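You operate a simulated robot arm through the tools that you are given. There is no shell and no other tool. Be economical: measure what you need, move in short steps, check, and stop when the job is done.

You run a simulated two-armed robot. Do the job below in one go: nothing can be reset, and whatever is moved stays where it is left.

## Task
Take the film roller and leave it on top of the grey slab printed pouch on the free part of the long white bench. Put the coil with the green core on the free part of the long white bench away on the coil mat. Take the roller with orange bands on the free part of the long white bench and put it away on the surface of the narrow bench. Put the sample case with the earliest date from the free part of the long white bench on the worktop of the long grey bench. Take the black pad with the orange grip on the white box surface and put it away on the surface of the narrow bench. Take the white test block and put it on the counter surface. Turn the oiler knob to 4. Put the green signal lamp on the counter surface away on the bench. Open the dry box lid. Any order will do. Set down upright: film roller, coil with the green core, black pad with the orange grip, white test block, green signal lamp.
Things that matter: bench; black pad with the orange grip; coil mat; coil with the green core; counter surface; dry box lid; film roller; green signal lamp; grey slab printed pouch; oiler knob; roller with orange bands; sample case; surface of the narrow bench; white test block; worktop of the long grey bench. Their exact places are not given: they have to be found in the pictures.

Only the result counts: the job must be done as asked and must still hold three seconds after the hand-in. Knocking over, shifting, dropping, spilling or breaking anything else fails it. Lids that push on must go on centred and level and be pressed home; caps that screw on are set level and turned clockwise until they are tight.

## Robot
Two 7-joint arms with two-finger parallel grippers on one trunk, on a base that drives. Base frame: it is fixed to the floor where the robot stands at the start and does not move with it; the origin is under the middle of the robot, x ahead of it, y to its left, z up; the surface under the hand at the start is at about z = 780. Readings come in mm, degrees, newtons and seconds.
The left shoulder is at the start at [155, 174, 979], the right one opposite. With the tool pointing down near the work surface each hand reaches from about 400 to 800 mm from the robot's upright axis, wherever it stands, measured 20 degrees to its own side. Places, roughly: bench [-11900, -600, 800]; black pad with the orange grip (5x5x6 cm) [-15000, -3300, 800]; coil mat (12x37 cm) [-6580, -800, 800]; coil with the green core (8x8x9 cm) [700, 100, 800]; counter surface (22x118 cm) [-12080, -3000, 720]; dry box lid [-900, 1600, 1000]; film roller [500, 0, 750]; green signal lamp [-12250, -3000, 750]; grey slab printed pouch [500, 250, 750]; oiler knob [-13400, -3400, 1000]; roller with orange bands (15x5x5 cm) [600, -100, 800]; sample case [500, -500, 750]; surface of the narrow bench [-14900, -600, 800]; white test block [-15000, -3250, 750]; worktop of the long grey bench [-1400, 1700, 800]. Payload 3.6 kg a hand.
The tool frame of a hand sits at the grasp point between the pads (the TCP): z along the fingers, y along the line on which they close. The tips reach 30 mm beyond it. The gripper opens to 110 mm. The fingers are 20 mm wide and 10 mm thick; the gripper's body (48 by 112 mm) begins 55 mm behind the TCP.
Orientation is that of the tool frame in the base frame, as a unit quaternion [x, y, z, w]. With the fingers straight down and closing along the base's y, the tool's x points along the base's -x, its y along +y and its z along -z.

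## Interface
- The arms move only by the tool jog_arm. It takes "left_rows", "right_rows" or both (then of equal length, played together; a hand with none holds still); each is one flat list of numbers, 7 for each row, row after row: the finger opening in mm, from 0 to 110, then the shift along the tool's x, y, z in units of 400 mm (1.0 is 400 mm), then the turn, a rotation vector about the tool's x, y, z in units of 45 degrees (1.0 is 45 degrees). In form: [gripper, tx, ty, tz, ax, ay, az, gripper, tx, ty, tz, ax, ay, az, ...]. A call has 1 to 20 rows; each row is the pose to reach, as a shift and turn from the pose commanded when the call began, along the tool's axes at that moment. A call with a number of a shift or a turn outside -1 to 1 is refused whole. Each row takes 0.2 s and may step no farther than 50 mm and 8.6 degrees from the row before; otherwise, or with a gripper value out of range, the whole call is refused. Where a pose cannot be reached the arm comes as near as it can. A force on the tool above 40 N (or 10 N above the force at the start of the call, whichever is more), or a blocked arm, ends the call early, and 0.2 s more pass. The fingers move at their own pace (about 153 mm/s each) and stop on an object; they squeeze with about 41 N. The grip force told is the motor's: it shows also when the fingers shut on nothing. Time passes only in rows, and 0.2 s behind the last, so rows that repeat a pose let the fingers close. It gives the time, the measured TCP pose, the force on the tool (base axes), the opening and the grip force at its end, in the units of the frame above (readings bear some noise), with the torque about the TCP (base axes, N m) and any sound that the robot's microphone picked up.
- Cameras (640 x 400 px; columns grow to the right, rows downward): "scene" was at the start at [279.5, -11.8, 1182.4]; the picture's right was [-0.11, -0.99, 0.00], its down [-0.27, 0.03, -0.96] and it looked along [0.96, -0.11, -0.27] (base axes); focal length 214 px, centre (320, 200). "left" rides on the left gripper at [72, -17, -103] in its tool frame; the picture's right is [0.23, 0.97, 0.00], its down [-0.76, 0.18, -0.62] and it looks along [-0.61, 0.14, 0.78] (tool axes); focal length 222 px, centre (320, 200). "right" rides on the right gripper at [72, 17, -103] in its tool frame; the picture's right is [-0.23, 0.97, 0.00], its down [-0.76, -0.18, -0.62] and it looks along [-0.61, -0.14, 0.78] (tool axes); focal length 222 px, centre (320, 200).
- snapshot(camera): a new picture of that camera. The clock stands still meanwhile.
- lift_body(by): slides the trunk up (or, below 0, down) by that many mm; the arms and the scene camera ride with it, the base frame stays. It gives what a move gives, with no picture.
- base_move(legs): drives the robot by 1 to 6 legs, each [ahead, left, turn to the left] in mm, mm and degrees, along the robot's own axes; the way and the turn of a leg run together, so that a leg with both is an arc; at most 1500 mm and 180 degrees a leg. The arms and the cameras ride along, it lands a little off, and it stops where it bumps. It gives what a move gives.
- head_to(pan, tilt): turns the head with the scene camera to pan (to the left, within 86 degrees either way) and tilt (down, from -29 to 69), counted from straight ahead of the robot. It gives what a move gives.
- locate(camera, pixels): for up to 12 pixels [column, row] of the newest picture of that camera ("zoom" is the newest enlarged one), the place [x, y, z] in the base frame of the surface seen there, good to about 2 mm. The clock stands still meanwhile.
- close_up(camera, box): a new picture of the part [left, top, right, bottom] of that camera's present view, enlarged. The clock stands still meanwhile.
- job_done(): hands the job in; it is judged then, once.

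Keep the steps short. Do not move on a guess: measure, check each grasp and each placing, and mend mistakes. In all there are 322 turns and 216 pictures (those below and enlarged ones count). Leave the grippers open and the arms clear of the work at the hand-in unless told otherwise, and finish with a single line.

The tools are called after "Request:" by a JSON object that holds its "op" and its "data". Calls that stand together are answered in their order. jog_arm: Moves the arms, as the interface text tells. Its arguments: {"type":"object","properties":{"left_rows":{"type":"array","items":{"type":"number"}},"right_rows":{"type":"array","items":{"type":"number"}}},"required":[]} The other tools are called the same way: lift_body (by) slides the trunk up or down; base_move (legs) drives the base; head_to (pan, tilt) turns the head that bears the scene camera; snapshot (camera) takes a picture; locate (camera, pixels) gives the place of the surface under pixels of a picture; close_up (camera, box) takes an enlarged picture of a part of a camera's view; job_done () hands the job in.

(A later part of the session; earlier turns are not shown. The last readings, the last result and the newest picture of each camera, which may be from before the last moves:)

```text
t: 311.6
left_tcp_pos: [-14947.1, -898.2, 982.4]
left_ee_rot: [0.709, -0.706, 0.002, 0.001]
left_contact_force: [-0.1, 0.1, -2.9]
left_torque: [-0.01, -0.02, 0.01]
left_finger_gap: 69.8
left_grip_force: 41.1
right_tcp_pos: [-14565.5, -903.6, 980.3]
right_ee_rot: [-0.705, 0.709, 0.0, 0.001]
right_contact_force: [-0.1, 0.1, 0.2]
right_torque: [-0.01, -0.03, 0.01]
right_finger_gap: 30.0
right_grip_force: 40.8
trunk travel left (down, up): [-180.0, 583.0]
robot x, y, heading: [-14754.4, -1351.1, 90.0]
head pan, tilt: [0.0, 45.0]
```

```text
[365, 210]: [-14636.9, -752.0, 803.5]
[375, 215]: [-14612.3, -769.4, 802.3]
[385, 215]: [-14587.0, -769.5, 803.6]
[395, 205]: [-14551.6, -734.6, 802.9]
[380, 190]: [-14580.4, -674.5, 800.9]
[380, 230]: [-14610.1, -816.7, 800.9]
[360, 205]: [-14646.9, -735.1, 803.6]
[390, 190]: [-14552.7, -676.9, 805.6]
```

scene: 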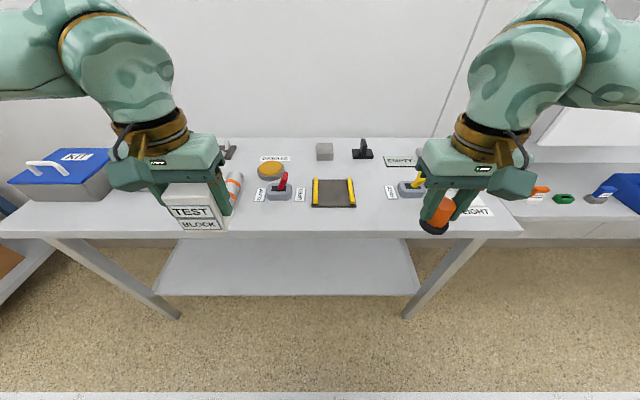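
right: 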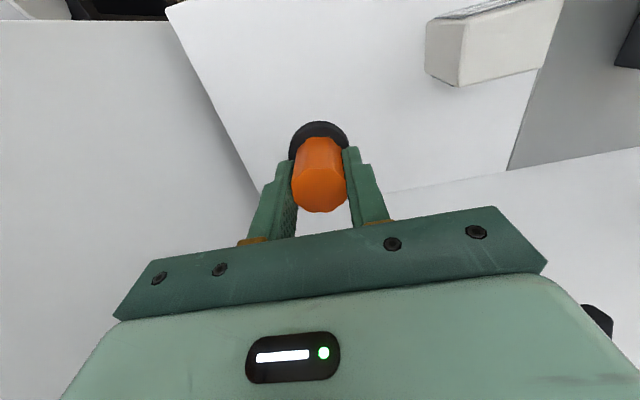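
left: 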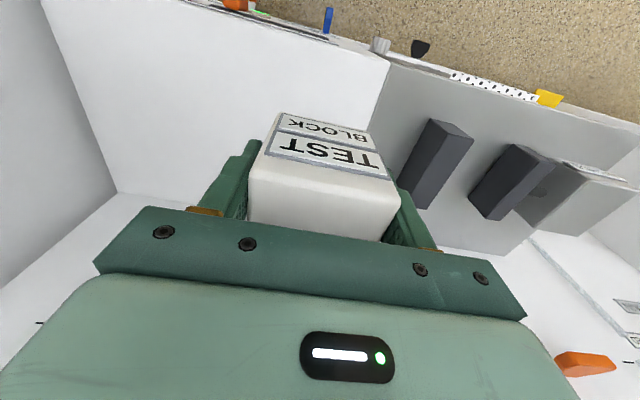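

The gap right of the dark pad at (−14612,−735) is free. I move over it.

Request:
{"op": "jog_arm", "data": {"right_rows": [0, -0.105, 0.029, 0, 0, 0, 0, 0, -0.21, 0.058, 0, 0, 0, 0, 0, -0.315, 0.087, 0, 0, 0, 0, 0, -0.421, 0.116, 0, 0, 0, 0, 0, -0.421, 0.116, 0.1, 0, 0, 0, 0, -0.421, 0.116, 0.2, 0, 0, 0, 0, -0.421, 0.116, 0.28, 0, 0, 0]}}

Request:
{"op": "close_up", "data": {"camera": "scene", "box": [280, 130, 480, 250]}}

Request:
{"op": "snapshot", "data": {"camera": "right"}}

```text
t: 313.2
left_tcp_pos: [-14947.8, -897.4, 982.5]
left_ee_rot: [0.709, -0.705, 0.002, 0.001]
left_contact_force: [0.3, 0.5, -3.2]
left_torque: [-0.04, -0.02, -0.05]
left_finger_gap: 69.7
left_grip_force: 41.3
right_tcp_pos: [-14610.3, -734.9, 867.2]
right_ee_rot: [-0.705, 0.709, 0.001, 0.0]
right_contact_force: [-0.2, 0.1, 0.0]
right_torque: [0.0, 0.02, 0.02]
right_finger_gap: 30.0
right_grip_force: 41.4
trunk travel left (down, up): [-180.0, 583.0]
robot x, y, heading: [-14757.6, -1352.7, 90.1]
head pan, tilt: [0.0, 45.0]
```

```text
3.20 times, centred on (380, 190) of scene
```

zoom: 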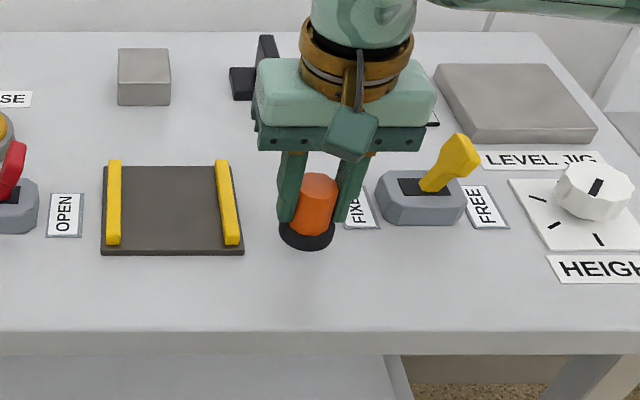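

```text
82 pictures are left
```

right: 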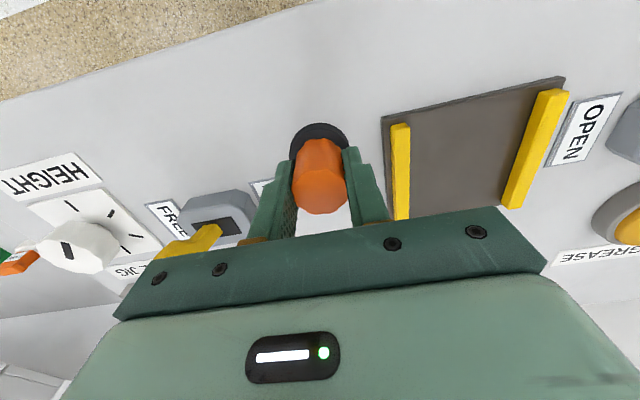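

Request:
{"op": "jog_arm", "data": {"right_rows": [0, 0.03, 0, 0.02, 0, 0, 0, 0, 0.03, 0, 0.0425, 0, 0, 0]}}

Request:
{"op": "jog_arm", "data": {"right_rows": [0, 0, 0, 0.003, 0, 0, 0, 0, 0, 0, 0.006, 0, 0, 0]}}

```text
t: 313.8
left_tcp_pos: [-14947.8, -897.8, 982.5]
left_ee_rot: [0.709, -0.705, 0.003, 0.001]
left_contact_force: [-0.5, -0.3, -1.4]
left_torque: [-0.03, 0.0, -0.01]
left_finger_gap: 70.1
left_grip_force: 41.0
right_tcp_pos: [-14612.0, -745.9, 849.0]
right_ee_rot: [-0.705, 0.709, 0.002, 0.0]
right_contact_force: [-0.3, -1.2, -1.2]
right_torque: [0.0, 0.0, 0.0]
right_finger_gap: 29.6
right_grip_force: 41.0
trunk travel left (down, up): [-180.0, 583.0]
robot x, y, heading: [-14756.5, -1351.9, 90.0]
head pan, tilt: [0.0, 45.0]
```

```text
t: 314.4
left_tcp_pos: [-14947.6, -898.0, 982.1]
left_ee_rot: [0.709, -0.705, 0.003, 0.002]
left_contact_force: [0.2, -0.3, -2.7]
left_torque: [0.0, -0.01, -0.05]
left_finger_gap: 69.8
left_grip_force: 41.0
right_tcp_pos: [-14611.3, -746.6, 848.4]
right_ee_rot: [-0.706, 0.709, 0.0, 0.001]
right_contact_force: [0.7, -0.9, -0.7]
right_torque: [0.0, 0.0, -0.02]
right_finger_gap: 30.1
right_grip_force: 40.8
trunk travel left (down, up): [-180.0, 583.0]
robot x, y, heading: [-14756.8, -1350.4, 90.1]
head pan, tilt: [0.0, 45.0]
```

Request:
{"op": "jog_arm", "data": {"right_rows": [0, 0, 0, 0.003, 0, 0, 0, 0, 0, 0, 0.006, 0, 0, 0]}}

```text
t: 315.0
left_tcp_pos: [-14946.7, -898.5, 983.2]
left_ee_rot: [0.709, -0.705, 0.002, 0.0]
left_contact_force: [0.5, 0.4, -3.0]
left_torque: [-0.01, 0.03, 0.0]
left_finger_gap: 69.5
left_grip_force: 41.1
right_tcp_pos: [-14612.3, -747.2, 846.3]
right_ee_rot: [-0.705, 0.709, 0.002, 0.001]
right_contact_force: [3.2, -0.2, 11.3]
right_torque: [-0.08, -0.17, 0.0]
right_finger_gap: 30.1
right_grip_force: 41.2
trunk travel left (down, up): [-180.0, 583.0]
robot x, y, heading: [-14755.5, -1351.4, 89.9]
head pan, tilt: [0.0, 45.0]
```

Contact. I release and rise, then check.

Request:
{"op": "jog_arm", "data": {"right_rows": [45, 0, 0, 0, 0, 0, 0, 50, 0, 0, 0, 0, 0, 0, 50, 0, 0, -0.08, 0, 0, 0, 50, 0, 0, -0.2, 0, 0, 0, 50, 0, 0, -0.32, 0, 0, 0, 50, 0.1, -0.03, -0.33, 0, 0, 0, 50, 0.2, -0.06, -0.33, 0, 0, 0, 50, 0.3, -0.09, -0.33, 0, 0, 0, 50, 0.4, -0.12, -0.33, 0, 0, 0]}}

Request:
{"op": "close_up", "data": {"camera": "scene", "box": [220, 130, 480, 250]}}

```text
t: 317.0
left_tcp_pos: [-14948.1, -897.8, 983.1]
left_ee_rot: [0.709, -0.705, 0.003, 0.001]
left_contact_force: [-0.1, -0.8, -3.7]
left_torque: [0.0, -0.02, -0.02]
left_finger_gap: 69.9
left_grip_force: 41.4
right_tcp_pos: [-14563.4, -907.8, 977.0]
right_ee_rot: [-0.705, 0.709, 0.001, 0.001]
right_contact_force: [0.5, -0.6, 0.8]
right_torque: [-0.01, -0.01, 0.03]
right_finger_gap: 49.9
right_grip_force: 0.1
trunk travel left (down, up): [-180.0, 583.0]
robot x, y, heading: [-14755.7, -1350.0, 90.1]
head pan, tilt: [0.0, 45.0]
```

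```text
2.46 times, centred on (350, 190) of scene
```

zoom: 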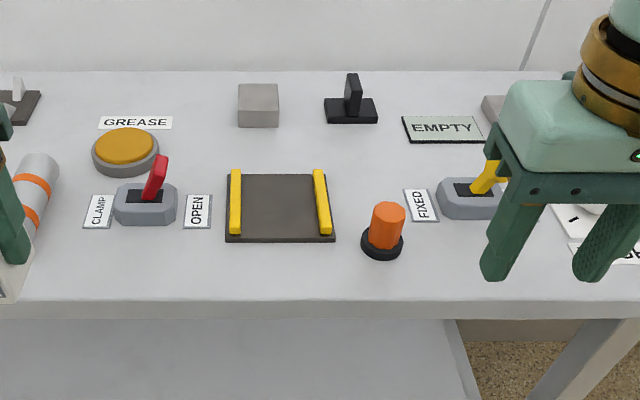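

The pad stands upright. Next I go to the oiler (−13400,−3400): back off, turn around and drive sideways.

Request:
{"op": "base_move", "data": {"legs": [[-600, 0, 0], [0, 0, 180], [0, 1330, 0]]}}

Request:
{"op": "head_to", "data": {"pan": 0, "tilt": 12}}

Request:
{"op": "snapshot", "data": {"camera": "scene"}}

```text
t: 333.9
left_tcp_pos: [-13237.0, -2413.5, 981.8]
left_ee_rot: [0.705, 0.709, 0.001, -0.002]
left_contact_force: [0.0, -0.4, -3.0]
left_torque: [0.0, -0.01, 0.02]
left_finger_gap: 69.6
left_grip_force: 41.2
right_tcp_pos: [-13620.3, -2404.8, 978.1]
right_ee_rot: [0.709, 0.705, -0.001, 0.001]
right_contact_force: [0.6, -0.5, 0.6]
right_torque: [-0.06, 0.0, 0.0]
right_finger_gap: 50.1
right_grip_force: 0.1
trunk travel left (down, up): [-180.0, 583.0]
robot x, y, heading: [-13429.0, -1960.0, -90.1]
head pan, tilt: [0.0, 45.0]
```

```text
t: 334.9
left_tcp_pos: [-13238.0, -2413.5, 983.5]
left_ee_rot: [0.705, 0.709, 0.001, -0.002]
left_contact_force: [-0.2, 0.5, -3.2]
left_torque: [0.04, 0.02, 0.02]
left_finger_gap: 69.7
left_grip_force: 41.2
right_tcp_pos: [-13620.3, -2403.3, 977.5]
right_ee_rot: [0.709, 0.705, 0.0, 0.001]
right_contact_force: [-0.2, 0.6, 0.5]
right_torque: [0.02, -0.03, 0.03]
right_finger_gap: 50.1
right_grip_force: 0.0
trunk travel left (down, up): [-180.0, 583.0]
robot x, y, heading: [-13428.2, -1960.1, -89.9]
head pan, tilt: [0.0, 12.0]
```

```text
80 pictures are left
```

scene: 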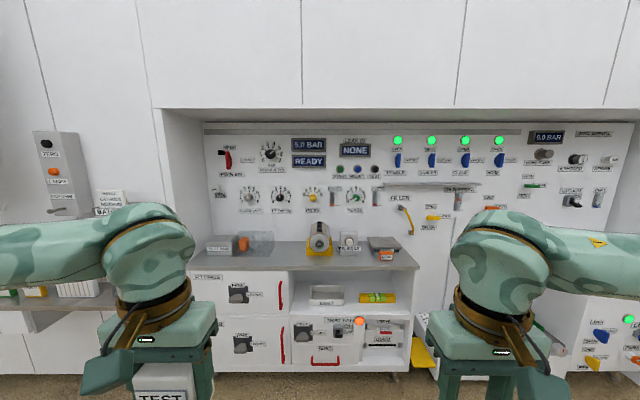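

Request:
{"op": "close_up", "data": {"camera": "scene", "box": [200, 125, 400, 215]}}

Request:
{"op": "locate", "data": {"camera": "scene", "pixels": [[270, 153], [250, 195], [280, 195], [312, 195], [355, 197], [320, 235], [320, 255], [300, 262], [230, 290], [330, 270]]}}

```text
3.20 times, centred on (300, 170) of scene
```

zoom: 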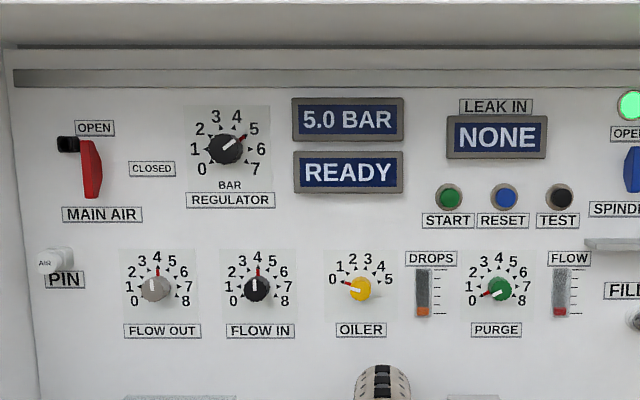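

```text
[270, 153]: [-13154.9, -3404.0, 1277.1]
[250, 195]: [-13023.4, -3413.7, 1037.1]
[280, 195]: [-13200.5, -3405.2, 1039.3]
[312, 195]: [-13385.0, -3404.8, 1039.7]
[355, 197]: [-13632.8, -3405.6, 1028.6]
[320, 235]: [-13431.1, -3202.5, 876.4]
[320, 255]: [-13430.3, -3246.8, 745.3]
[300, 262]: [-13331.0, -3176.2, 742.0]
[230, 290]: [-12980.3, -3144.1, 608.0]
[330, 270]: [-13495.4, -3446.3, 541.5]
```

The OILER knob (yellow, pointing at 0) is at about (−13390,−3405,1038). The right hand is free. I position the base and take a closer look.

Request:
{"op": "base_move", "data": {"legs": [[300, 185, 0]]}}

Request:
{"op": "close_up", "data": {"camera": "scene", "box": [340, 160, 480, 250]}}

Request:
{"op": "snapshot", "data": {"camera": "scene"}}

```text
t: 337.2
left_tcp_pos: [-13052.1, -2715.0, 981.8]
left_ee_rot: [0.705, 0.709, 0.001, -0.002]
left_contact_force: [-0.7, -0.3, -2.6]
left_torque: [0.03, -0.01, -0.01]
left_finger_gap: 70.1
left_grip_force: 41.4
right_tcp_pos: [-13434.8, -2704.9, 976.8]
right_ee_rot: [0.708, 0.706, -0.001, 0.001]
right_contact_force: [-0.4, -0.4, -0.1]
right_torque: [0.01, 0.02, -0.03]
right_finger_gap: 49.7
right_grip_force: 0.1
trunk travel left (down, up): [-180.0, 583.0]
robot x, y, heading: [-13247.2, -2259.4, -89.7]
head pan, tilt: [0.0, 12.0]
```

```text
4.44 times, centred on (410, 205) of scene
```

zoom: 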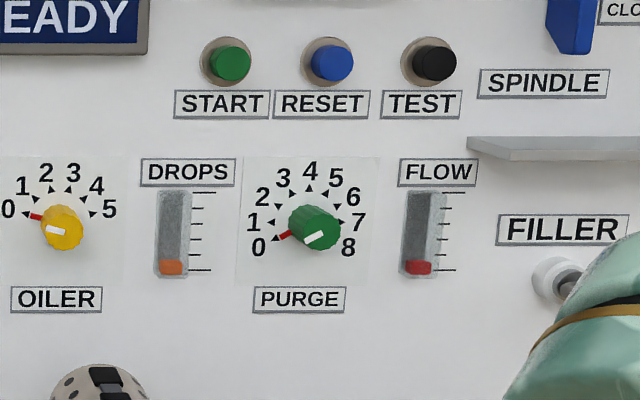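

```text
77 pictures are left
```

scene: 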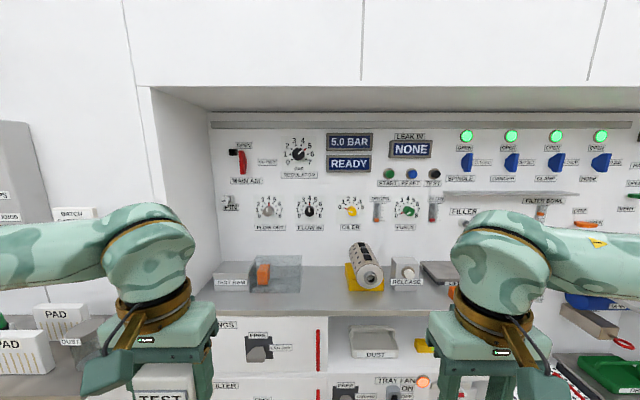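

Request:
{"op": "close_up", "data": {"camera": "scene", "box": [330, 185, 376, 231]}}

Request:
{"op": "locate", "data": {"camera": "zoom", "pixels": [[270, 200], [360, 200], [310, 160], [310, 245], [305, 205], [150, 180], [240, 90], [500, 300], [310, 300], [330, 100]]}}

```text
8.70 times, centred on (353, 208) of scene
```

zoom: 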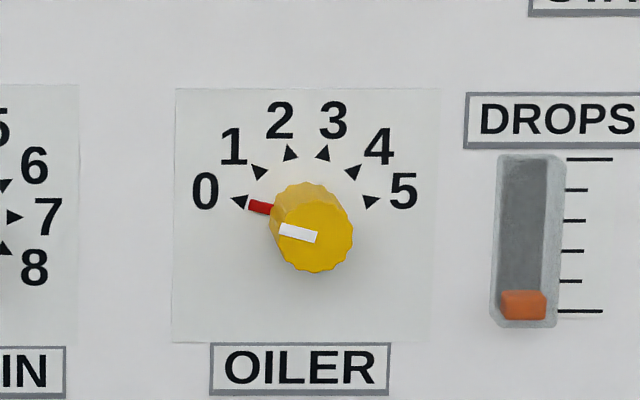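

```text
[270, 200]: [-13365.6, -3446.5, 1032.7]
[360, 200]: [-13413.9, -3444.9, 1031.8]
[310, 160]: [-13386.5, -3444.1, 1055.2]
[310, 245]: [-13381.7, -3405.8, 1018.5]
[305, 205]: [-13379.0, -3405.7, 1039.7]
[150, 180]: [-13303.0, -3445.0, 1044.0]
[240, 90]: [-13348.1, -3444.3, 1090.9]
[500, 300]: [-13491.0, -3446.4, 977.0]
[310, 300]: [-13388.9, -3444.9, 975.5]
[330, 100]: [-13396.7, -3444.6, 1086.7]
```

The knob face is centred at (−13386, z 1025), about 36 mm in diameter, protruding 40 mm (face y −3406). The scale is 30° per step, so 0→4 is 120° clockwise. I pitch the right hand forward, first part.

Request:
{"op": "jog_arm", "data": {"right_rows": [60, -0.055, 0, -0.02, 0, -0.162, 0, 60, -0.11, 0, -0.04, 0, -0.324, 0, 60, -0.165, 0, -0.06, 0, -0.486, 0, 60, -0.22, 0, -0.08, 0, -0.648, 0, 60, -0.275, 0, -0.09, 0, -0.81, 0, 60, -0.325, 0, -0.1, 0, -0.97, 0]}}

```text
t: 338.6
left_tcp_pos: [-13052.0, -2714.0, 983.2]
left_ee_rot: [0.705, 0.709, 0.001, -0.003]
left_contact_force: [0.5, -0.2, -2.3]
left_torque: [0.01, 0.01, -0.04]
left_finger_gap: 69.9
left_grip_force: 41.2
right_tcp_pos: [-13436.2, -2834.0, 1017.6]
right_ee_rot: [0.657, 0.654, -0.265, 0.264]
right_contact_force: [-0.7, 0.3, -1.2]
right_torque: [-0.01, 0.01, 0.0]
right_finger_gap: 59.8
right_grip_force: 0.1
trunk travel left (down, up): [-180.0, 583.0]
robot x, y, heading: [-13244.2, -2259.5, -90.0]
head pan, tilt: [0.0, 12.0]
```

Request:
{"op": "jog_arm", "data": {"right_rows": [60, -0.03, 0, 0.029, 0, -0.162, 0, 60, -0.06, 0, 0.058, 0, -0.324, 0, 60, -0.09, 0, 0.086, 0, -0.486, 0, 60, -0.12, 0, 0.115, 0, -0.648, 0, 60, -0.15, 0, 0.144, 0, -0.81, 0, 60, -0.181, 0, 0.1726, 0, -0.97, 0, 60, -0.181, 0, 0.1726, 0, -1.0, 0]}}

```text
t: 340.2
left_tcp_pos: [-13053.6, -2712.8, 982.3]
left_ee_rot: [0.705, 0.709, 0.001, -0.003]
left_contact_force: [-1.0, 0.3, -3.2]
left_torque: [0.03, -0.01, 0.01]
left_finger_gap: 70.1
left_grip_force: 41.4
right_tcp_pos: [-13365.5, -2962.8, 1123.4]
right_ee_rot: [0.534, 0.512, -0.486, 0.465]
right_contact_force: [-0.2, 0.8, 0.5]
right_torque: [0.01, 0.01, 0.03]
right_finger_gap: 60.2
right_grip_force: 0.1
right hand out of reach, approached as far as the arm can: row 3, 4, 5, 6, 7
trunk travel left (down, up): [-180.0, 583.0]
robot x, y, heading: [-13245.4, -2260.2, -90.0]
head pan, tilt: [0.0, 12.0]
```

Nearly forward, but the arm prefers a higher hand, so I lower the trunk by 98 mm instead and re-read.

Request:
{"op": "lift_body", "data": {"by": -98}}

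Request:
{"op": "jog_arm", "data": {"left_rows": [0, 0, 0, -0.1, 0, 0, 0, 0, 0, 0, -0.2, 0, 0, 0, 0, 0, 0, -0.3, 0, 0, 0], "right_rows": [60, 0, 0, 0, 0, 0, 0, 60, 0, 0, 0, 0, 0, 0, 60, 0, 0, 0, 0, 0, 0]}}

```text
t: 341.5
left_tcp_pos: [-13052.7, -2712.6, 886.4]
left_ee_rot: [0.705, 0.709, 0.001, -0.002]
left_contact_force: [-0.3, 0.9, -3.6]
left_torque: [-0.01, 0.07, -0.02]
left_finger_gap: 69.8
left_grip_force: 40.4
right_tcp_pos: [-13361.3, -2973.2, 1008.5]
right_ee_rot: [0.541, 0.52, -0.478, 0.456]
right_contact_force: [-0.1, 0.5, -0.4]
right_torque: [0.03, 0.0, 0.04]
right_finger_gap: 59.9
right_grip_force: 0.0
trunk travel left (down, up): [-82.0, 681.0]
robot x, y, heading: [-13245.0, -2261.4, -89.8]
head pan, tilt: [0.0, 12.0]
```

```text
t: 342.3
left_tcp_pos: [-13053.5, -2712.8, 1004.8]
left_ee_rot: [0.705, 0.709, 0.001, -0.002]
left_contact_force: [0.0, 0.7, -2.9]
left_torque: [0.03, -0.02, 0.01]
left_finger_gap: 69.6
left_grip_force: 40.8
right_tcp_pos: [-13362.0, -2973.1, 1007.5]
right_ee_rot: [0.542, 0.52, -0.478, 0.456]
right_contact_force: [-1.0, 0.3, 0.5]
right_torque: [-0.03, -0.01, 0.03]
right_finger_gap: 60.2
right_grip_force: 0.1
trunk travel left (down, up): [-82.0, 681.0]
robot x, y, heading: [-13243.8, -2261.0, -90.0]
head pan, tilt: [0.0, 12.0]
```

I correct the remaining 7.7° while moving forward a little.

Request:
{"op": "jog_arm", "data": {"right_rows": [60, 0, 0, 0.05, -0.028, -0.081, 0, 60, 0, 0, 0.1, -0.055, -0.162, 0, 60, 0, 0, 0.1, -0.055, -0.162, 0]}}

```text
t: 343.1
left_tcp_pos: [-13052.9, -2712.8, 1004.4]
left_ee_rot: [0.705, 0.709, 0.002, -0.003]
left_contact_force: [0.3, 0.5, -3.6]
left_torque: [-0.02, 0.0, -0.01]
left_finger_gap: 69.7
left_grip_force: 40.5
right_tcp_pos: [-13330.2, -3023.0, 1040.9]
right_ee_rot: [0.511, 0.503, -0.497, 0.488]
right_contact_force: [0.2, -1.0, -0.2]
right_torque: [-0.01, 0.0, 0.04]
right_finger_gap: 60.3
right_grip_force: 0.0
right hand out of reach, approached as far as the arm can: row 1, 2, 3
trunk travel left (down, up): [-82.0, 681.0]
robot x, y, heading: [-13239.8, -2260.1, -90.0]
head pan, tilt: [0.0, 12.0]
```

I test rolling counter-clockwise (az negative), which the grip needs first.

Request:
{"op": "jog_arm", "data": {"right_rows": [60, 0, 0, 0, 0, 0, -0.16, 60, 0, 0, 0, 0, 0, -0.32, 60, 0, 0, 0, 0, 0, -0.48, 60, 0, 0, 0, 0, 0, -0.64, 60, 0, 0, 0, 0, 0, -0.8, 60, 0, 0, 0, 0, 0, -0.97]}}

```text
t: 344.5
left_tcp_pos: [-13053.4, -2714.4, 1005.2]
left_ee_rot: [0.705, 0.709, 0.001, -0.003]
left_contact_force: [-0.5, 0.5, -3.1]
left_torque: [0.04, 0.0, 0.0]
left_finger_gap: 70.0
left_grip_force: 41.1
right_tcp_pos: [-13323.6, -3023.7, 1049.9]
right_ee_rot: [0.28, 0.652, -0.649, 0.275]
right_contact_force: [-0.7, -0.5, 0.8]
right_torque: [-0.04, 0.01, -0.01]
right_finger_gap: 60.0
right_grip_force: 0.1
right hand out of reach, approached as far as the arm can: row 1, 2, 3, 4, 5, 6
trunk travel left (down, up): [-82.0, 681.0]
robot x, y, heading: [-13246.3, -2262.2, -89.8]
head pan, tilt: [0.0, 12.0]
```

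Pointing is straight now. I roll 17° more.

Request:
{"op": "jog_arm", "data": {"right_rows": [60, 0, 0, 0, 0, 0, -0.13, 60, 0, 0, 0, 0, 0, -0.26, 60, 0, 0, 0, 0, 0, -0.38, 60, 0, 0, 0, 0, 0, -0.38]}}

Request:
{"op": "snapshot", "data": {"camera": "right"}}

Request:
{"op": "snapshot", "data": {"camera": "scene"}}

```text
t: 345.5
left_tcp_pos: [-13053.0, -2714.6, 1004.8]
left_ee_rot: [0.706, 0.709, 0.001, -0.003]
left_contact_force: [0.3, -0.5, -2.7]
left_torque: [-0.02, 0.0, 0.01]
left_finger_gap: 69.8
left_grip_force: 41.2
right_tcp_pos: [-13322.6, -3022.9, 1051.4]
right_ee_rot: [0.18, 0.686, -0.683, 0.177]
right_contact_force: [0.4, 0.4, -0.2]
right_torque: [-0.02, 0.0, -0.01]
right_finger_gap: 60.2
right_grip_force: 0.0
trunk travel left (down, up): [-82.0, 681.0]
robot x, y, heading: [-13242.6, -2256.3, -90.1]
head pan, tilt: [0.0, 12.0]
```

```text
75 pictures are left
```

right: 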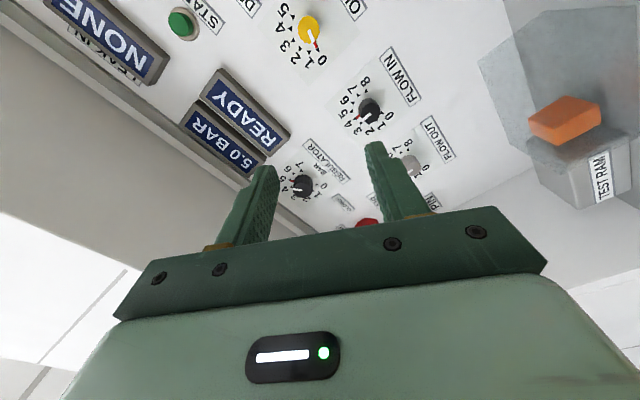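

```text
74 pictures are left
```

scene: 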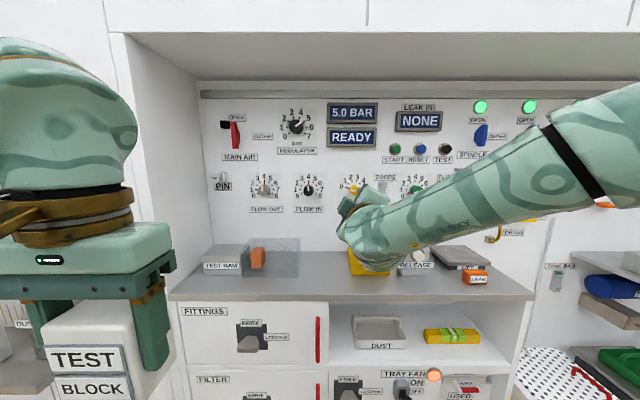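

The hand points exactly forward at −61° roll. I test the full +120° roll in free space first.

Request:
{"op": "jog_arm", "data": {"right_rows": [60, 0, 0, 0, 0, 0, 0.16, 60, 0, 0, 0, 0, 0, 0.32, 60, 0, 0, 0, 0, 0, 0.48, 60, 0, 0, 0, 0, 0, 0.64, 60, 0, 0, 0, 0, 0, 0.8, 60, 0, 0, 0, 0, 0, 0.96]}}

Request:
{"op": "jog_arm", "data": {"right_rows": [60, 0, 0, 0, 0, 0, 0.16, 60, 0, 0, 0, 0, 0, 0.32, 60, 0, 0, 0, 0, 0, 0.48, 60, 0, 0, 0, 0, 0, 0.64, 60, 0, 0, 0, 0, 0, 0.8, 60, 0, 0, 0, 0, 0, 0.96]}}

```text
t: 346.9
left_tcp_pos: [-13052.2, -2713.5, 1004.6]
left_ee_rot: [0.705, 0.709, 0.001, -0.003]
left_contact_force: [0.1, -0.2, -3.5]
left_torque: [0.04, 0.02, 0.01]
left_finger_gap: 69.6
left_grip_force: 41.0
right_tcp_pos: [-13322.0, -3022.9, 1051.9]
right_ee_rot: [0.421, 0.571, -0.569, 0.416]
right_contact_force: [-0.3, 0.5, 0.6]
right_torque: [0.0, 0.0, 0.02]
right_finger_gap: 60.0
right_grip_force: 0.0
trunk travel left (down, up): [-82.0, 681.0]
robot x, y, heading: [-13244.9, -2259.0, -90.0]
head pan, tilt: [0.0, 12.0]
```

```text
t: 348.3
left_tcp_pos: [-13052.5, -2713.2, 1003.5]
left_ee_rot: [0.705, 0.709, 0.001, -0.002]
left_contact_force: [0.0, -0.4, -3.0]
left_torque: [0.01, 0.02, 0.02]
left_finger_gap: 70.0
left_grip_force: 40.9
right_tcp_pos: [-13323.0, -3022.8, 1050.8]
right_ee_rot: [0.602, 0.375, -0.376, 0.596]
right_contact_force: [-0.9, 0.2, -0.7]
right_torque: [-0.01, -0.02, -0.03]
right_finger_gap: 59.9
right_grip_force: 0.2
trunk travel left (down, up): [-82.0, 681.0]
robot x, y, heading: [-13241.5, -2260.6, -89.9]
head pan, tilt: [0.0, 12.0]
```

Request:
{"op": "jog_arm", "data": {"right_rows": [60, 0, 0, 0, 0, 0, 0.16, 60, 0, 0, 0, 0, 0, 0.32, 60, 0, 0, 0, 0, 0, 0.48, 60, 0, 0, 0, 0, 0, 0.64, 60, 0, 0, 0, 0, 0, 0.8]}}

Request:
{"op": "jog_arm", "data": {"right_rows": [60, 0, 0, 0, 0, 0, -0.16, 60, 0, 0, 0, 0, 0, -0.32, 60, 0, 0, 0, 0, 0, -0.48, 60, 0, 0, 0, 0, 0, -0.64, 60, 0, 0, 0, 0, 0, -0.8, 60, 0, 0, 0, 0, 0, -0.96]}}

Request:
{"op": "jog_arm", "data": {"right_rows": [60, 0, 0, 0, 0, 0, -0.16, 60, 0, 0, 0, 0, 0, -0.32, 60, 0, 0, 0, 0, 0, -0.48, 60, 0, 0, 0, 0, 0, -0.64, 60, 0, 0, 0, 0, 0, -0.8, 60, 0, 0, 0, 0, 0, -0.96]}}

Request:
{"op": "jog_arm", "data": {"right_rows": [60, 0, 0, 0, 0, 0, -0.16, 60, 0, 0, 0, 0, 0, -0.32, 60, 0, 0, 0, 0, 0, -0.48, 60, 0, 0, 0, 0, 0, -0.64, 60, 0, 0, 0, 0, 0, -0.8]}}

```text
t: 349.5
left_tcp_pos: [-13052.8, -2713.1, 1003.8]
left_ee_rot: [0.705, 0.709, 0.001, -0.002]
left_contact_force: [-0.3, -0.8, -3.1]
left_torque: [0.03, -0.02, -0.01]
left_finger_gap: 69.4
left_grip_force: 41.4
right_tcp_pos: [-13323.5, -3022.5, 1051.1]
right_ee_rot: [0.688, 0.173, -0.173, 0.683]
right_contact_force: [0.2, 0.4, -0.3]
right_torque: [0.0, -0.05, 0.0]
right_finger_gap: 60.2
right_grip_force: 0.0
trunk travel left (down, up): [-82.0, 681.0]
robot x, y, heading: [-13241.7, -2259.4, -90.0]
head pan, tilt: [0.0, 12.0]
```

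```text
t: 350.9
left_tcp_pos: [-13052.8, -2713.8, 1004.2]
left_ee_rot: [0.705, 0.709, 0.001, -0.002]
left_contact_force: [-0.1, -0.7, -2.0]
left_torque: [0.02, 0.0, 0.0]
left_finger_gap: 69.8
left_grip_force: 40.7
right_tcp_pos: [-13323.4, -3022.7, 1051.2]
right_ee_rot: [0.575, 0.415, -0.414, 0.57]
right_contact_force: [0.7, -0.7, 0.0]
right_torque: [0.01, 0.03, 0.0]
right_finger_gap: 59.9
right_grip_force: 0.1
trunk travel left (down, up): [-82.0, 681.0]
robot x, y, heading: [-13243.5, -2260.7, -89.9]
head pan, tilt: [0.0, 12.0]
```

```text
t: 352.3
left_tcp_pos: [-13052.3, -2713.4, 1004.2]
left_ee_rot: [0.705, 0.709, 0.001, -0.003]
left_contact_force: [0.5, 0.2, -3.0]
left_torque: [0.03, 0.01, 0.01]
left_finger_gap: 69.8
left_grip_force: 40.6
right_tcp_pos: [-13322.8, -3023.0, 1050.8]
right_ee_rot: [0.383, 0.597, -0.595, 0.378]
right_contact_force: [0.2, 0.9, -0.4]
right_torque: [0.0, -0.05, -0.04]
right_finger_gap: 60.0
right_grip_force: 0.2
trunk travel left (down, up): [-82.0, 681.0]
robot x, y, heading: [-13244.1, -2263.5, -89.9]
head pan, tilt: [0.0, 12.0]
```

```text
t: 353.5
left_tcp_pos: [-13051.6, -2713.3, 1005.4]
left_ee_rot: [0.706, 0.708, 0.001, -0.003]
left_contact_force: [-0.2, 0.2, -3.2]
left_torque: [0.07, 0.02, 0.0]
left_finger_gap: 70.0
left_grip_force: 40.6
right_tcp_pos: [-13321.3, -3023.2, 1051.1]
right_ee_rot: [0.179, 0.686, -0.683, 0.175]
right_contact_force: [0.5, 0.2, -0.2]
right_torque: [0.0, 0.01, 0.0]
right_finger_gap: 59.8
right_grip_force: 0.0
trunk travel left (down, up): [-82.0, 681.0]
robot x, y, heading: [-13243.7, -2257.4, -89.8]
head pan, tilt: [0.0, 12.0]
```

The roll works over the full range. Now I align the base: right 64, ahead 250, and trunk −26.

Request:
{"op": "lift_body", "data": {"by": -26}}

Request:
{"op": "base_move", "data": {"legs": [[0, -64, 0], [250, 0, 0]]}}

Request:
{"op": "snapshot", "data": {"camera": "right"}}

Request:
{"op": "snapshot", "data": {"camera": "scene"}}

```text
t: 354.2
left_tcp_pos: [-13051.8, -2713.5, 978.5]
left_ee_rot: [0.706, 0.709, 0.002, -0.003]
left_contact_force: [0.1, 0.3, -2.9]
left_torque: [-0.01, -0.01, 0.02]
left_finger_gap: 69.8
left_grip_force: 41.1
right_tcp_pos: [-13322.3, -3024.0, 1022.8]
right_ee_rot: [0.18, 0.688, -0.681, 0.175]
right_contact_force: [0.4, 0.4, -0.8]
right_torque: [0.03, 0.0, -0.04]
right_finger_gap: 60.0
right_grip_force: 0.0
trunk travel left (down, up): [-56.0, 707.0]
robot x, y, heading: [-13244.4, -2260.9, -89.8]
head pan, tilt: [0.0, 12.0]
```

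```text
t: 356.6
left_tcp_pos: [-13115.1, -2961.3, 978.5]
left_ee_rot: [0.705, 0.709, 0.002, -0.003]
left_contact_force: [0.3, -0.3, -3.0]
left_torque: [0.04, 0.03, -0.01]
left_finger_gap: 69.8
left_grip_force: 41.5
right_tcp_pos: [-13385.2, -3272.4, 1019.9]
right_ee_rot: [0.18, 0.689, -0.68, 0.176]
right_contact_force: [-0.5, -0.8, 0.0]
right_torque: [0.02, -0.01, 0.03]
right_finger_gap: 60.0
right_grip_force: 0.1
trunk travel left (down, up): [-56.0, 707.0]
robot x, y, heading: [-13305.7, -2506.1, -89.7]
head pan, tilt: [0.0, 12.0]
```

```text
73 pictures are left
```

right: 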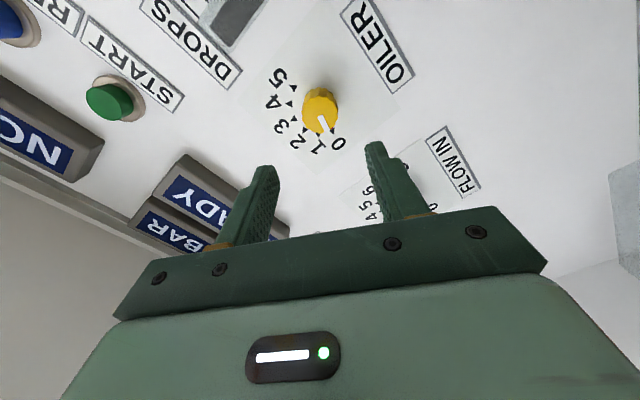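

```text
72 pictures are left
```

scene: 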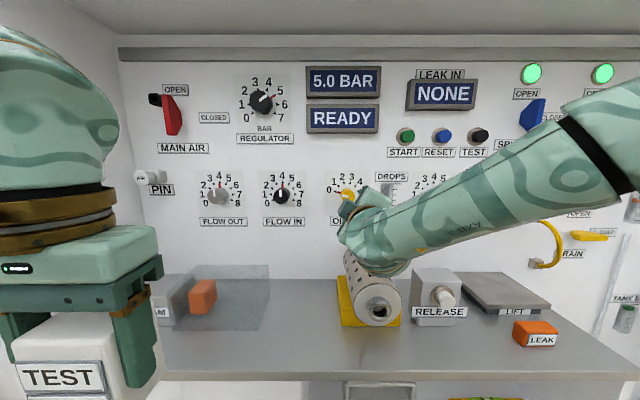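

Request:
{"op": "close_up", "data": {"camera": "right", "box": [280, 70, 360, 150]}}

Request:
{"op": "locate", "data": {"camera": "zoom", "pixels": [[270, 170], [350, 190], [310, 150], [310, 240], [290, 110], [230, 190], [320, 200], [400, 180]]}}

Request:
{"op": "locate", "data": {"camera": "scene", "pixels": [[370, 280], [352, 265], [385, 275], [430, 290], [375, 310]]}}

```text
5.00 times, centred on (320, 110) of right
```

zoom: 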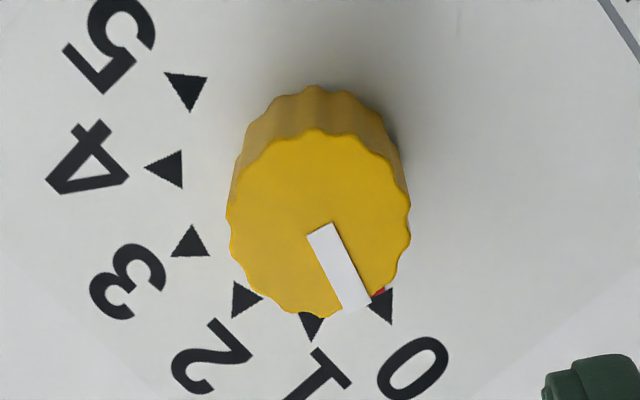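

```text
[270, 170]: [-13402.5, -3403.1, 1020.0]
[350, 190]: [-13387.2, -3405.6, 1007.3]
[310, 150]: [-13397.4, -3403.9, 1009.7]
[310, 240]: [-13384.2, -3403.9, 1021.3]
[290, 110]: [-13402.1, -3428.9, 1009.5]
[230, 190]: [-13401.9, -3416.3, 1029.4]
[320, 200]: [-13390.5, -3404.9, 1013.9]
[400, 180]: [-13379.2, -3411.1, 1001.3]
```

```text
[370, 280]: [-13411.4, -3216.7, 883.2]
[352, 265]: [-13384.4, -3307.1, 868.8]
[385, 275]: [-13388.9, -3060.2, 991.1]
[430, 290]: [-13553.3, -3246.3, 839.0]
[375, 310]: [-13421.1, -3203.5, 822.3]
```

Request:
{"op": "locate", "data": {"camera": "scene", "pixels": [[348, 256], [356, 262], [364, 270], [375, 284], [365, 277], [350, 272]]}}

Request:
{"op": "base_move", "data": {"legs": [[80, 0, 0]]}}

Request:
{"op": "snapshot", "data": {"camera": "right"}}

```text
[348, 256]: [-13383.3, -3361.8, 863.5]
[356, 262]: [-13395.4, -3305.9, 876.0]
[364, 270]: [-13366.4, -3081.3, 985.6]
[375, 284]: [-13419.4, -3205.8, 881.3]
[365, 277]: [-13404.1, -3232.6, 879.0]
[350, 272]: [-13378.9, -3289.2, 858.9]
```

```text
t: 357.7
left_tcp_pos: [-13114.9, -3043.4, 978.4]
left_ee_rot: [0.704, 0.71, 0.002, -0.004]
left_contact_force: [-0.2, -0.6, -3.3]
left_torque: [0.07, -0.02, -0.01]
left_finger_gap: 69.6
left_grip_force: 41.3
right_tcp_pos: [-13384.7, -3353.6, 1020.3]
right_ee_rot: [0.181, 0.689, -0.679, 0.176]
right_contact_force: [-0.3, -0.2, 0.0]
right_torque: [-0.03, 0.0, -0.01]
right_finger_gap: 60.0
right_grip_force: 0.1
trunk travel left (down, up): [-56.0, 707.0]
robot x, y, heading: [-13306.0, -2584.1, -90.1]
head pan, tilt: [0.0, 12.0]
```

```text
70 pictures are left
```

right: 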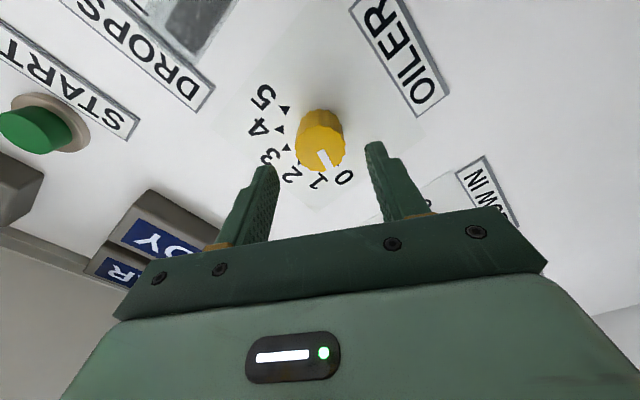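

Request:
{"op": "locate", "data": {"camera": "right", "pixels": [[319, 150], [305, 150], [335, 150], [319, 135], [319, 165], [320, 145]]}}

Request:
{"op": "close_up", "data": {"camera": "right", "box": [280, 90, 370, 190]}}

```text
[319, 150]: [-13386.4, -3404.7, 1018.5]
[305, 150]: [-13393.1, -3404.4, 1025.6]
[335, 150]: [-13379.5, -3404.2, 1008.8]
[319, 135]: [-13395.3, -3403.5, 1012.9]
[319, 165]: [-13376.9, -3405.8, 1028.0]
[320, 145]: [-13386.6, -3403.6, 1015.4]
```

```text
4.00 times, centred on (325, 140) of right
```

zoom: 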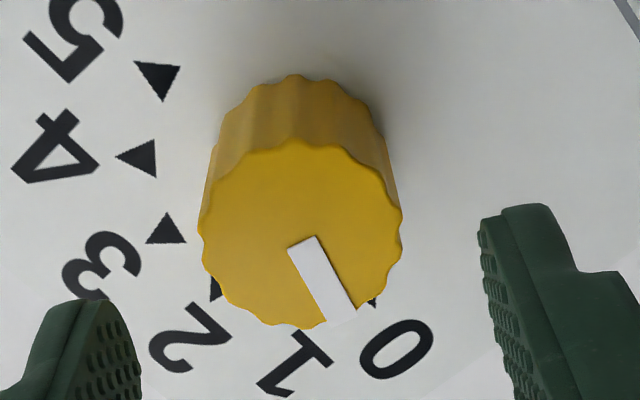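

The knob centre is within 4 mm of the hand's axis. I drive 48 mm further and apply the small correction.

Request:
{"op": "base_move", "data": {"legs": [[48, 0, 0]]}}

Request:
{"op": "jog_arm", "data": {"right_rows": [60, 0.009, 0.0045, 0, 0, 0, 0]}}

Request:
{"op": "snapshot", "data": {"camera": "right"}}

```text
t: 358.6
left_tcp_pos: [-13115.1, -3088.7, 980.3]
left_ee_rot: [0.704, 0.71, 0.001, -0.003]
left_contact_force: [-0.4, -0.5, -3.2]
left_torque: [0.07, 0.03, -0.04]
left_finger_gap: 69.6
left_grip_force: 41.0
right_tcp_pos: [-13384.5, -3401.2, 1022.1]
right_ee_rot: [0.181, 0.689, -0.68, 0.177]
right_contact_force: [-0.4, -0.8, -0.2]
right_torque: [-0.03, 0.0, 0.0]
right_finger_gap: 60.2
right_grip_force: 0.3
trunk travel left (down, up): [-56.0, 707.0]
robot x, y, heading: [-13308.3, -2636.0, -89.9]
head pan, tilt: [0.0, 12.0]
```

```text
t: 359.0
left_tcp_pos: [-13114.6, -3089.0, 979.2]
left_ee_rot: [0.704, 0.71, 0.002, -0.003]
left_contact_force: [0.5, -0.6, -2.9]
left_torque: [0.06, -0.02, 0.0]
left_finger_gap: 69.6
left_grip_force: 40.9
right_tcp_pos: [-13386.1, -3399.3, 1019.7]
right_ee_rot: [0.182, 0.69, -0.679, 0.174]
right_contact_force: [0.3, 0.2, -0.3]
right_torque: [-0.02, -0.02, -0.04]
right_finger_gap: 59.9
right_grip_force: 0.1
trunk travel left (down, up): [-56.0, 707.0]
robot x, y, heading: [-13310.0, -2632.5, -90.1]
head pan, tilt: [0.0, 12.0]
```

```text
68 pictures are left
```

right: 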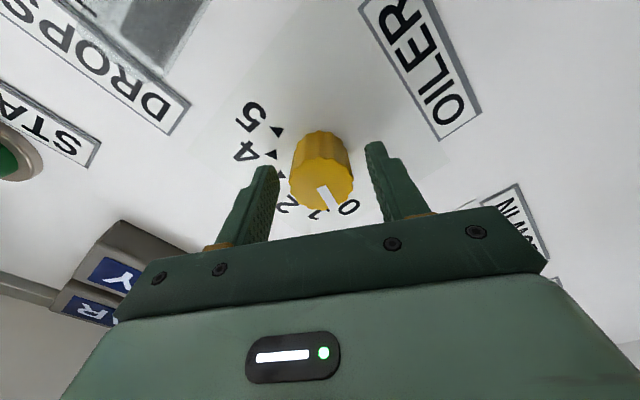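

The knob sits between the fingers. I close on it.

Request:
{"op": "jog_arm", "data": {"right_rows": [0, 0, 0, 0, 0, 0, 0, 0, 0, 0, 0, 0, 0, 0, 0, 0, 0, 0, 0, 0, 0]}}

Request:
{"op": "jog_arm", "data": {"right_rows": [0, 0, 0, 0, 0, 0, 0.1, 0, 0, 0, 0, 0, 0, 0.2, 0, 0, 0, 0, 0, 0, 0.3, 0, 0, 0, 0, 0, 0, 0.4, 0, 0, 0, 0, 0, 0, 0.5, 0, 0, 0, 0, 0, 0, 0.6]}}

Request:
{"op": "snapshot", "data": {"camera": "right"}}

```text
t: 359.8
left_tcp_pos: [-13114.7, -3090.1, 978.0]
left_ee_rot: [0.705, 0.709, 0.002, -0.003]
left_contact_force: [0.9, 0.1, -1.9]
left_torque: [0.01, -0.02, 0.01]
left_finger_gap: 69.5
left_grip_force: 41.1
right_tcp_pos: [-13387.7, -3399.5, 1019.2]
right_ee_rot: [0.183, 0.689, -0.679, 0.175]
right_contact_force: [0.0, -3.5, 0.2]
right_torque: [-1.13, 0.01, -0.49]
right_finger_gap: 37.9
right_grip_force: 44.5
trunk travel left (down, up): [-56.0, 707.0]
robot x, y, heading: [-13303.8, -2633.5, -89.8]
head pan, tilt: [0.0, 12.0]
```

```text
t: 361.2
left_tcp_pos: [-13113.4, -3089.9, 976.8]
left_ee_rot: [0.704, 0.71, 0.001, -0.003]
left_contact_force: [0.0, 0.5, -2.5]
left_torque: [0.02, 0.0, -0.02]
left_finger_gap: 69.6
left_grip_force: 41.6
right_tcp_pos: [-13387.1, -3399.9, 1018.3]
right_ee_rot: [0.338, 0.629, -0.619, 0.328]
right_contact_force: [1.4, -2.7, -5.6]
right_torque: [-0.79, 0.02, 0.14]
right_finger_gap: 37.7
right_grip_force: 44.3
trunk travel left (down, up): [-56.0, 707.0]
robot x, y, heading: [-13307.1, -2636.9, -90.2]
head pan, tilt: [0.0, 12.0]
```

```text
67 pictures are left
```

right: 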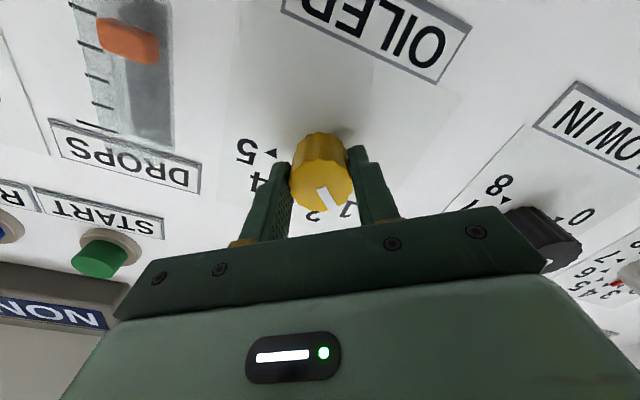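

The knob turns with the hand. I continue the clockwise turn.

Request:
{"op": "jog_arm", "data": {"right_rows": [0, 0, 0, 0, 0, 0, 0.12, 0, 0, 0, 0, 0, 0, 0.24, 0, 0, 0, 0, 0, 0, 0.36, 0, 0, 0, 0, 0, 0, 0.48, 0, 0, 0, 0, 0, 0, 0.6, 0, 0, 0, 0, 0, 0, 0.72, 0, 0, 0, 0, 0, 0, 0.84, 0, 0, 0, 0, 0, 0, 0.96]}}

Request:
{"op": "jog_arm", "data": {"right_rows": [0, 0, 0, 0, 0, 0, 0.12, 0, 0, 0, 0, 0, 0, 0.24, 0, 0, 0, 0, 0, 0, 0.36, 0, 0, 0, 0, 0, 0, 0.48, 0, 0, 0, 0, 0, 0, 0.6, 0, 0, 0, 0, 0, 0, 0.72, 0, 0, 0, 0, 0, 0, 0.84, 0, 0, 0, 0, 0, 0, 0.96]}}

Request:
{"op": "snapshot", "data": {"camera": "right"}}

Request:
{"op": "snapshot", "data": {"camera": "scene"}}

```text
t: 363.0
left_tcp_pos: [-13113.8, -3088.6, 977.6]
left_ee_rot: [0.704, 0.71, 0.002, -0.004]
left_contact_force: [-0.3, 1.0, -2.5]
left_torque: [0.03, 0.0, 0.0]
left_finger_gap: 69.9
left_grip_force: 41.1
right_tcp_pos: [-13385.6, -3399.9, 1018.4]
right_ee_rot: [0.544, 0.462, -0.454, 0.533]
right_contact_force: [9.5, 8.3, -13.7]
right_torque: [0.63, 0.02, 1.65]
right_finger_gap: 37.6
right_grip_force: 45.6
trunk travel left (down, up): [-56.0, 707.0]
robot x, y, heading: [-13309.6, -2633.2, -89.9]
head pan, tilt: [0.0, 12.0]
```

```text
t: 364.8
left_tcp_pos: [-13111.6, -3088.8, 977.4]
left_ee_rot: [0.703, 0.711, 0.0, -0.005]
left_contact_force: [0.2, 0.3, -2.8]
left_torque: [0.03, 0.0, -0.03]
left_finger_gap: 69.6
left_grip_force: 41.2
right_tcp_pos: [-13384.7, -3399.5, 1019.3]
right_ee_rot: [0.676, 0.229, -0.226, 0.664]
right_contact_force: [19.8, 4.8, -14.3]
right_torque: [-0.28, -0.04, 1.75]
right_finger_gap: 37.7
right_grip_force: 44.6
trunk travel left (down, up): [-56.0, 707.0]
robot x, y, heading: [-13303.6, -2633.8, -89.8]
head pan, tilt: [0.0, 12.0]
```

```text
66 pictures are left
```

right: 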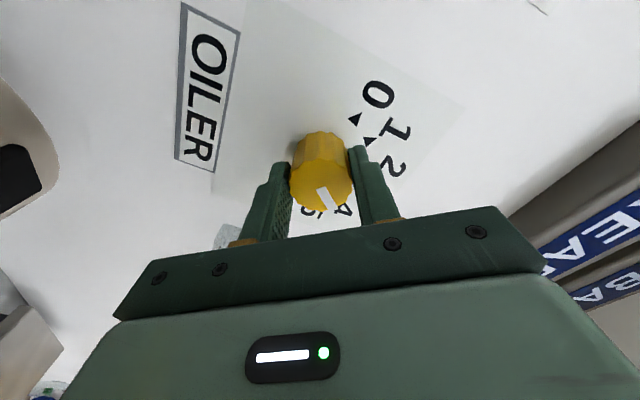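

```text
65 pictures are left
```

scene: 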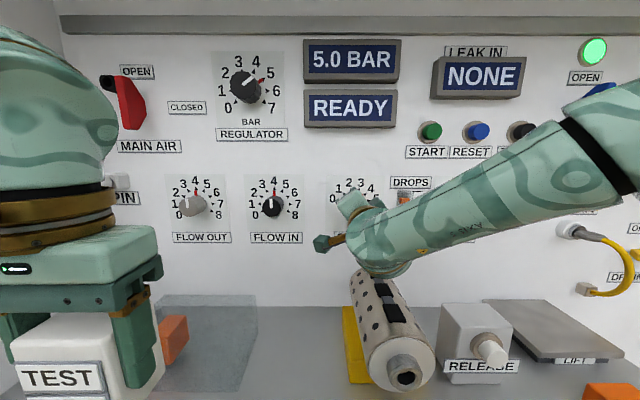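

I've turned about 113°. I add the last ~7°, then look closely.

Request:
{"op": "jog_arm", "data": {"right_rows": [0, 0, 0, 0, 0, 0, 0.08, 0, 0, 0, 0, 0, 0, 0.16, 0, 0, 0, 0, 0, 0, 0.16]}}

Request:
{"op": "close_up", "data": {"camera": "right", "box": [250, 70, 430, 230]}}

```text
t: 365.6
left_tcp_pos: [-13112.6, -3090.8, 977.1]
left_ee_rot: [0.704, 0.71, 0.0, -0.004]
left_contact_force: [0.2, 0.1, -2.7]
left_torque: [0.0, 0.0, 0.03]
left_finger_gap: 69.7
left_grip_force: 40.8
right_tcp_pos: [-13384.0, -3400.5, 1018.8]
right_ee_rot: [0.689, 0.185, -0.185, 0.676]
right_contact_force: [21.2, 4.1, -10.7]
right_torque: [-0.47, 0.02, 1.62]
right_finger_gap: 38.0
right_grip_force: 44.6
trunk travel left (down, up): [-56.0, 707.0]
robot x, y, heading: [-13310.6, -2637.4, -89.9]
head pan, tilt: [0.0, 12.0]
```

```text
2.50 times, centred on (340, 150) of right
```

zoom: 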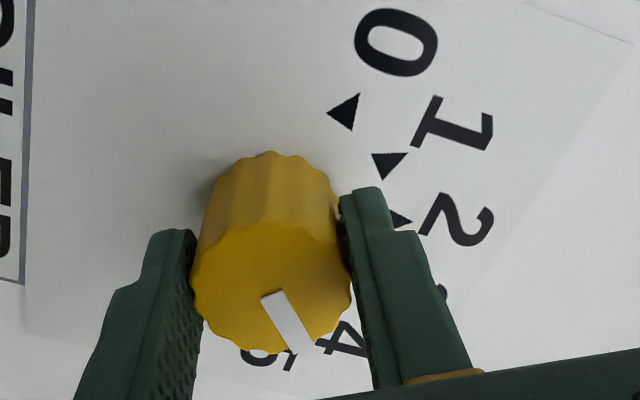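

It seems to point at 4. I release and back off to verify.

Request:
{"op": "jog_arm", "data": {"right_rows": [50, 0, 0, 0, 0, 0, 0, 60, 0, 0, 0, 0, 0, 0, 60, 0, 0, 0, 0, 0, 0]}}

Request:
{"op": "base_move", "data": {"legs": [[-300, 0, 0]]}}

Request:
{"op": "close_up", "data": {"camera": "right", "box": [220, 0, 420, 160]}}

Request:
{"op": "snapshot", "data": {"camera": "scene"}}

```text
t: 366.4
left_tcp_pos: [-13114.1, -3089.3, 977.4]
left_ee_rot: [0.705, 0.709, 0.002, -0.002]
left_contact_force: [0.5, -0.6, -3.1]
left_torque: [-0.02, -0.01, -0.01]
left_finger_gap: 69.8
left_grip_force: 41.2
right_tcp_pos: [-13387.4, -3400.8, 1020.4]
right_ee_rot: [0.689, 0.183, -0.185, 0.677]
right_contact_force: [0.3, -0.4, 0.0]
right_torque: [-0.02, -0.01, -0.02]
right_finger_gap: 60.0
right_grip_force: 0.0
trunk travel left (down, up): [-56.0, 707.0]
robot x, y, heading: [-13307.6, -2638.0, -89.8]
head pan, tilt: [0.0, 12.0]
```

```text
t: 368.4
left_tcp_pos: [-13115.5, -2787.7, 979.0]
left_ee_rot: [0.705, 0.709, 0.001, -0.002]
left_contact_force: [0.3, 0.5, -2.1]
left_torque: [0.02, -0.01, -0.01]
left_finger_gap: 69.9
left_grip_force: 40.6
right_tcp_pos: [-13386.6, -3097.9, 1020.6]
right_ee_rot: [0.689, 0.183, -0.186, 0.676]
right_contact_force: [-0.1, 1.2, 0.2]
right_torque: [0.0, 0.0, -0.02]
right_finger_gap: 59.8
right_grip_force: 0.0
trunk travel left (down, up): [-56.0, 707.0]
robot x, y, heading: [-13310.6, -2332.1, -90.0]
head pan, tilt: [0.0, 12.0]
```

```text
2.50 times, centred on (320, 80) of right
```

zoom: 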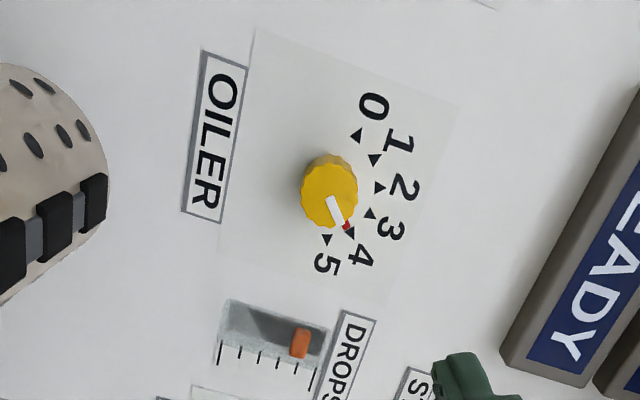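

```text
62 pictures are left
```

scene: 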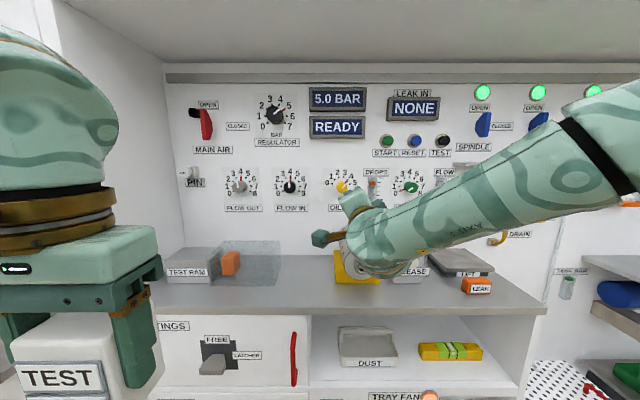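

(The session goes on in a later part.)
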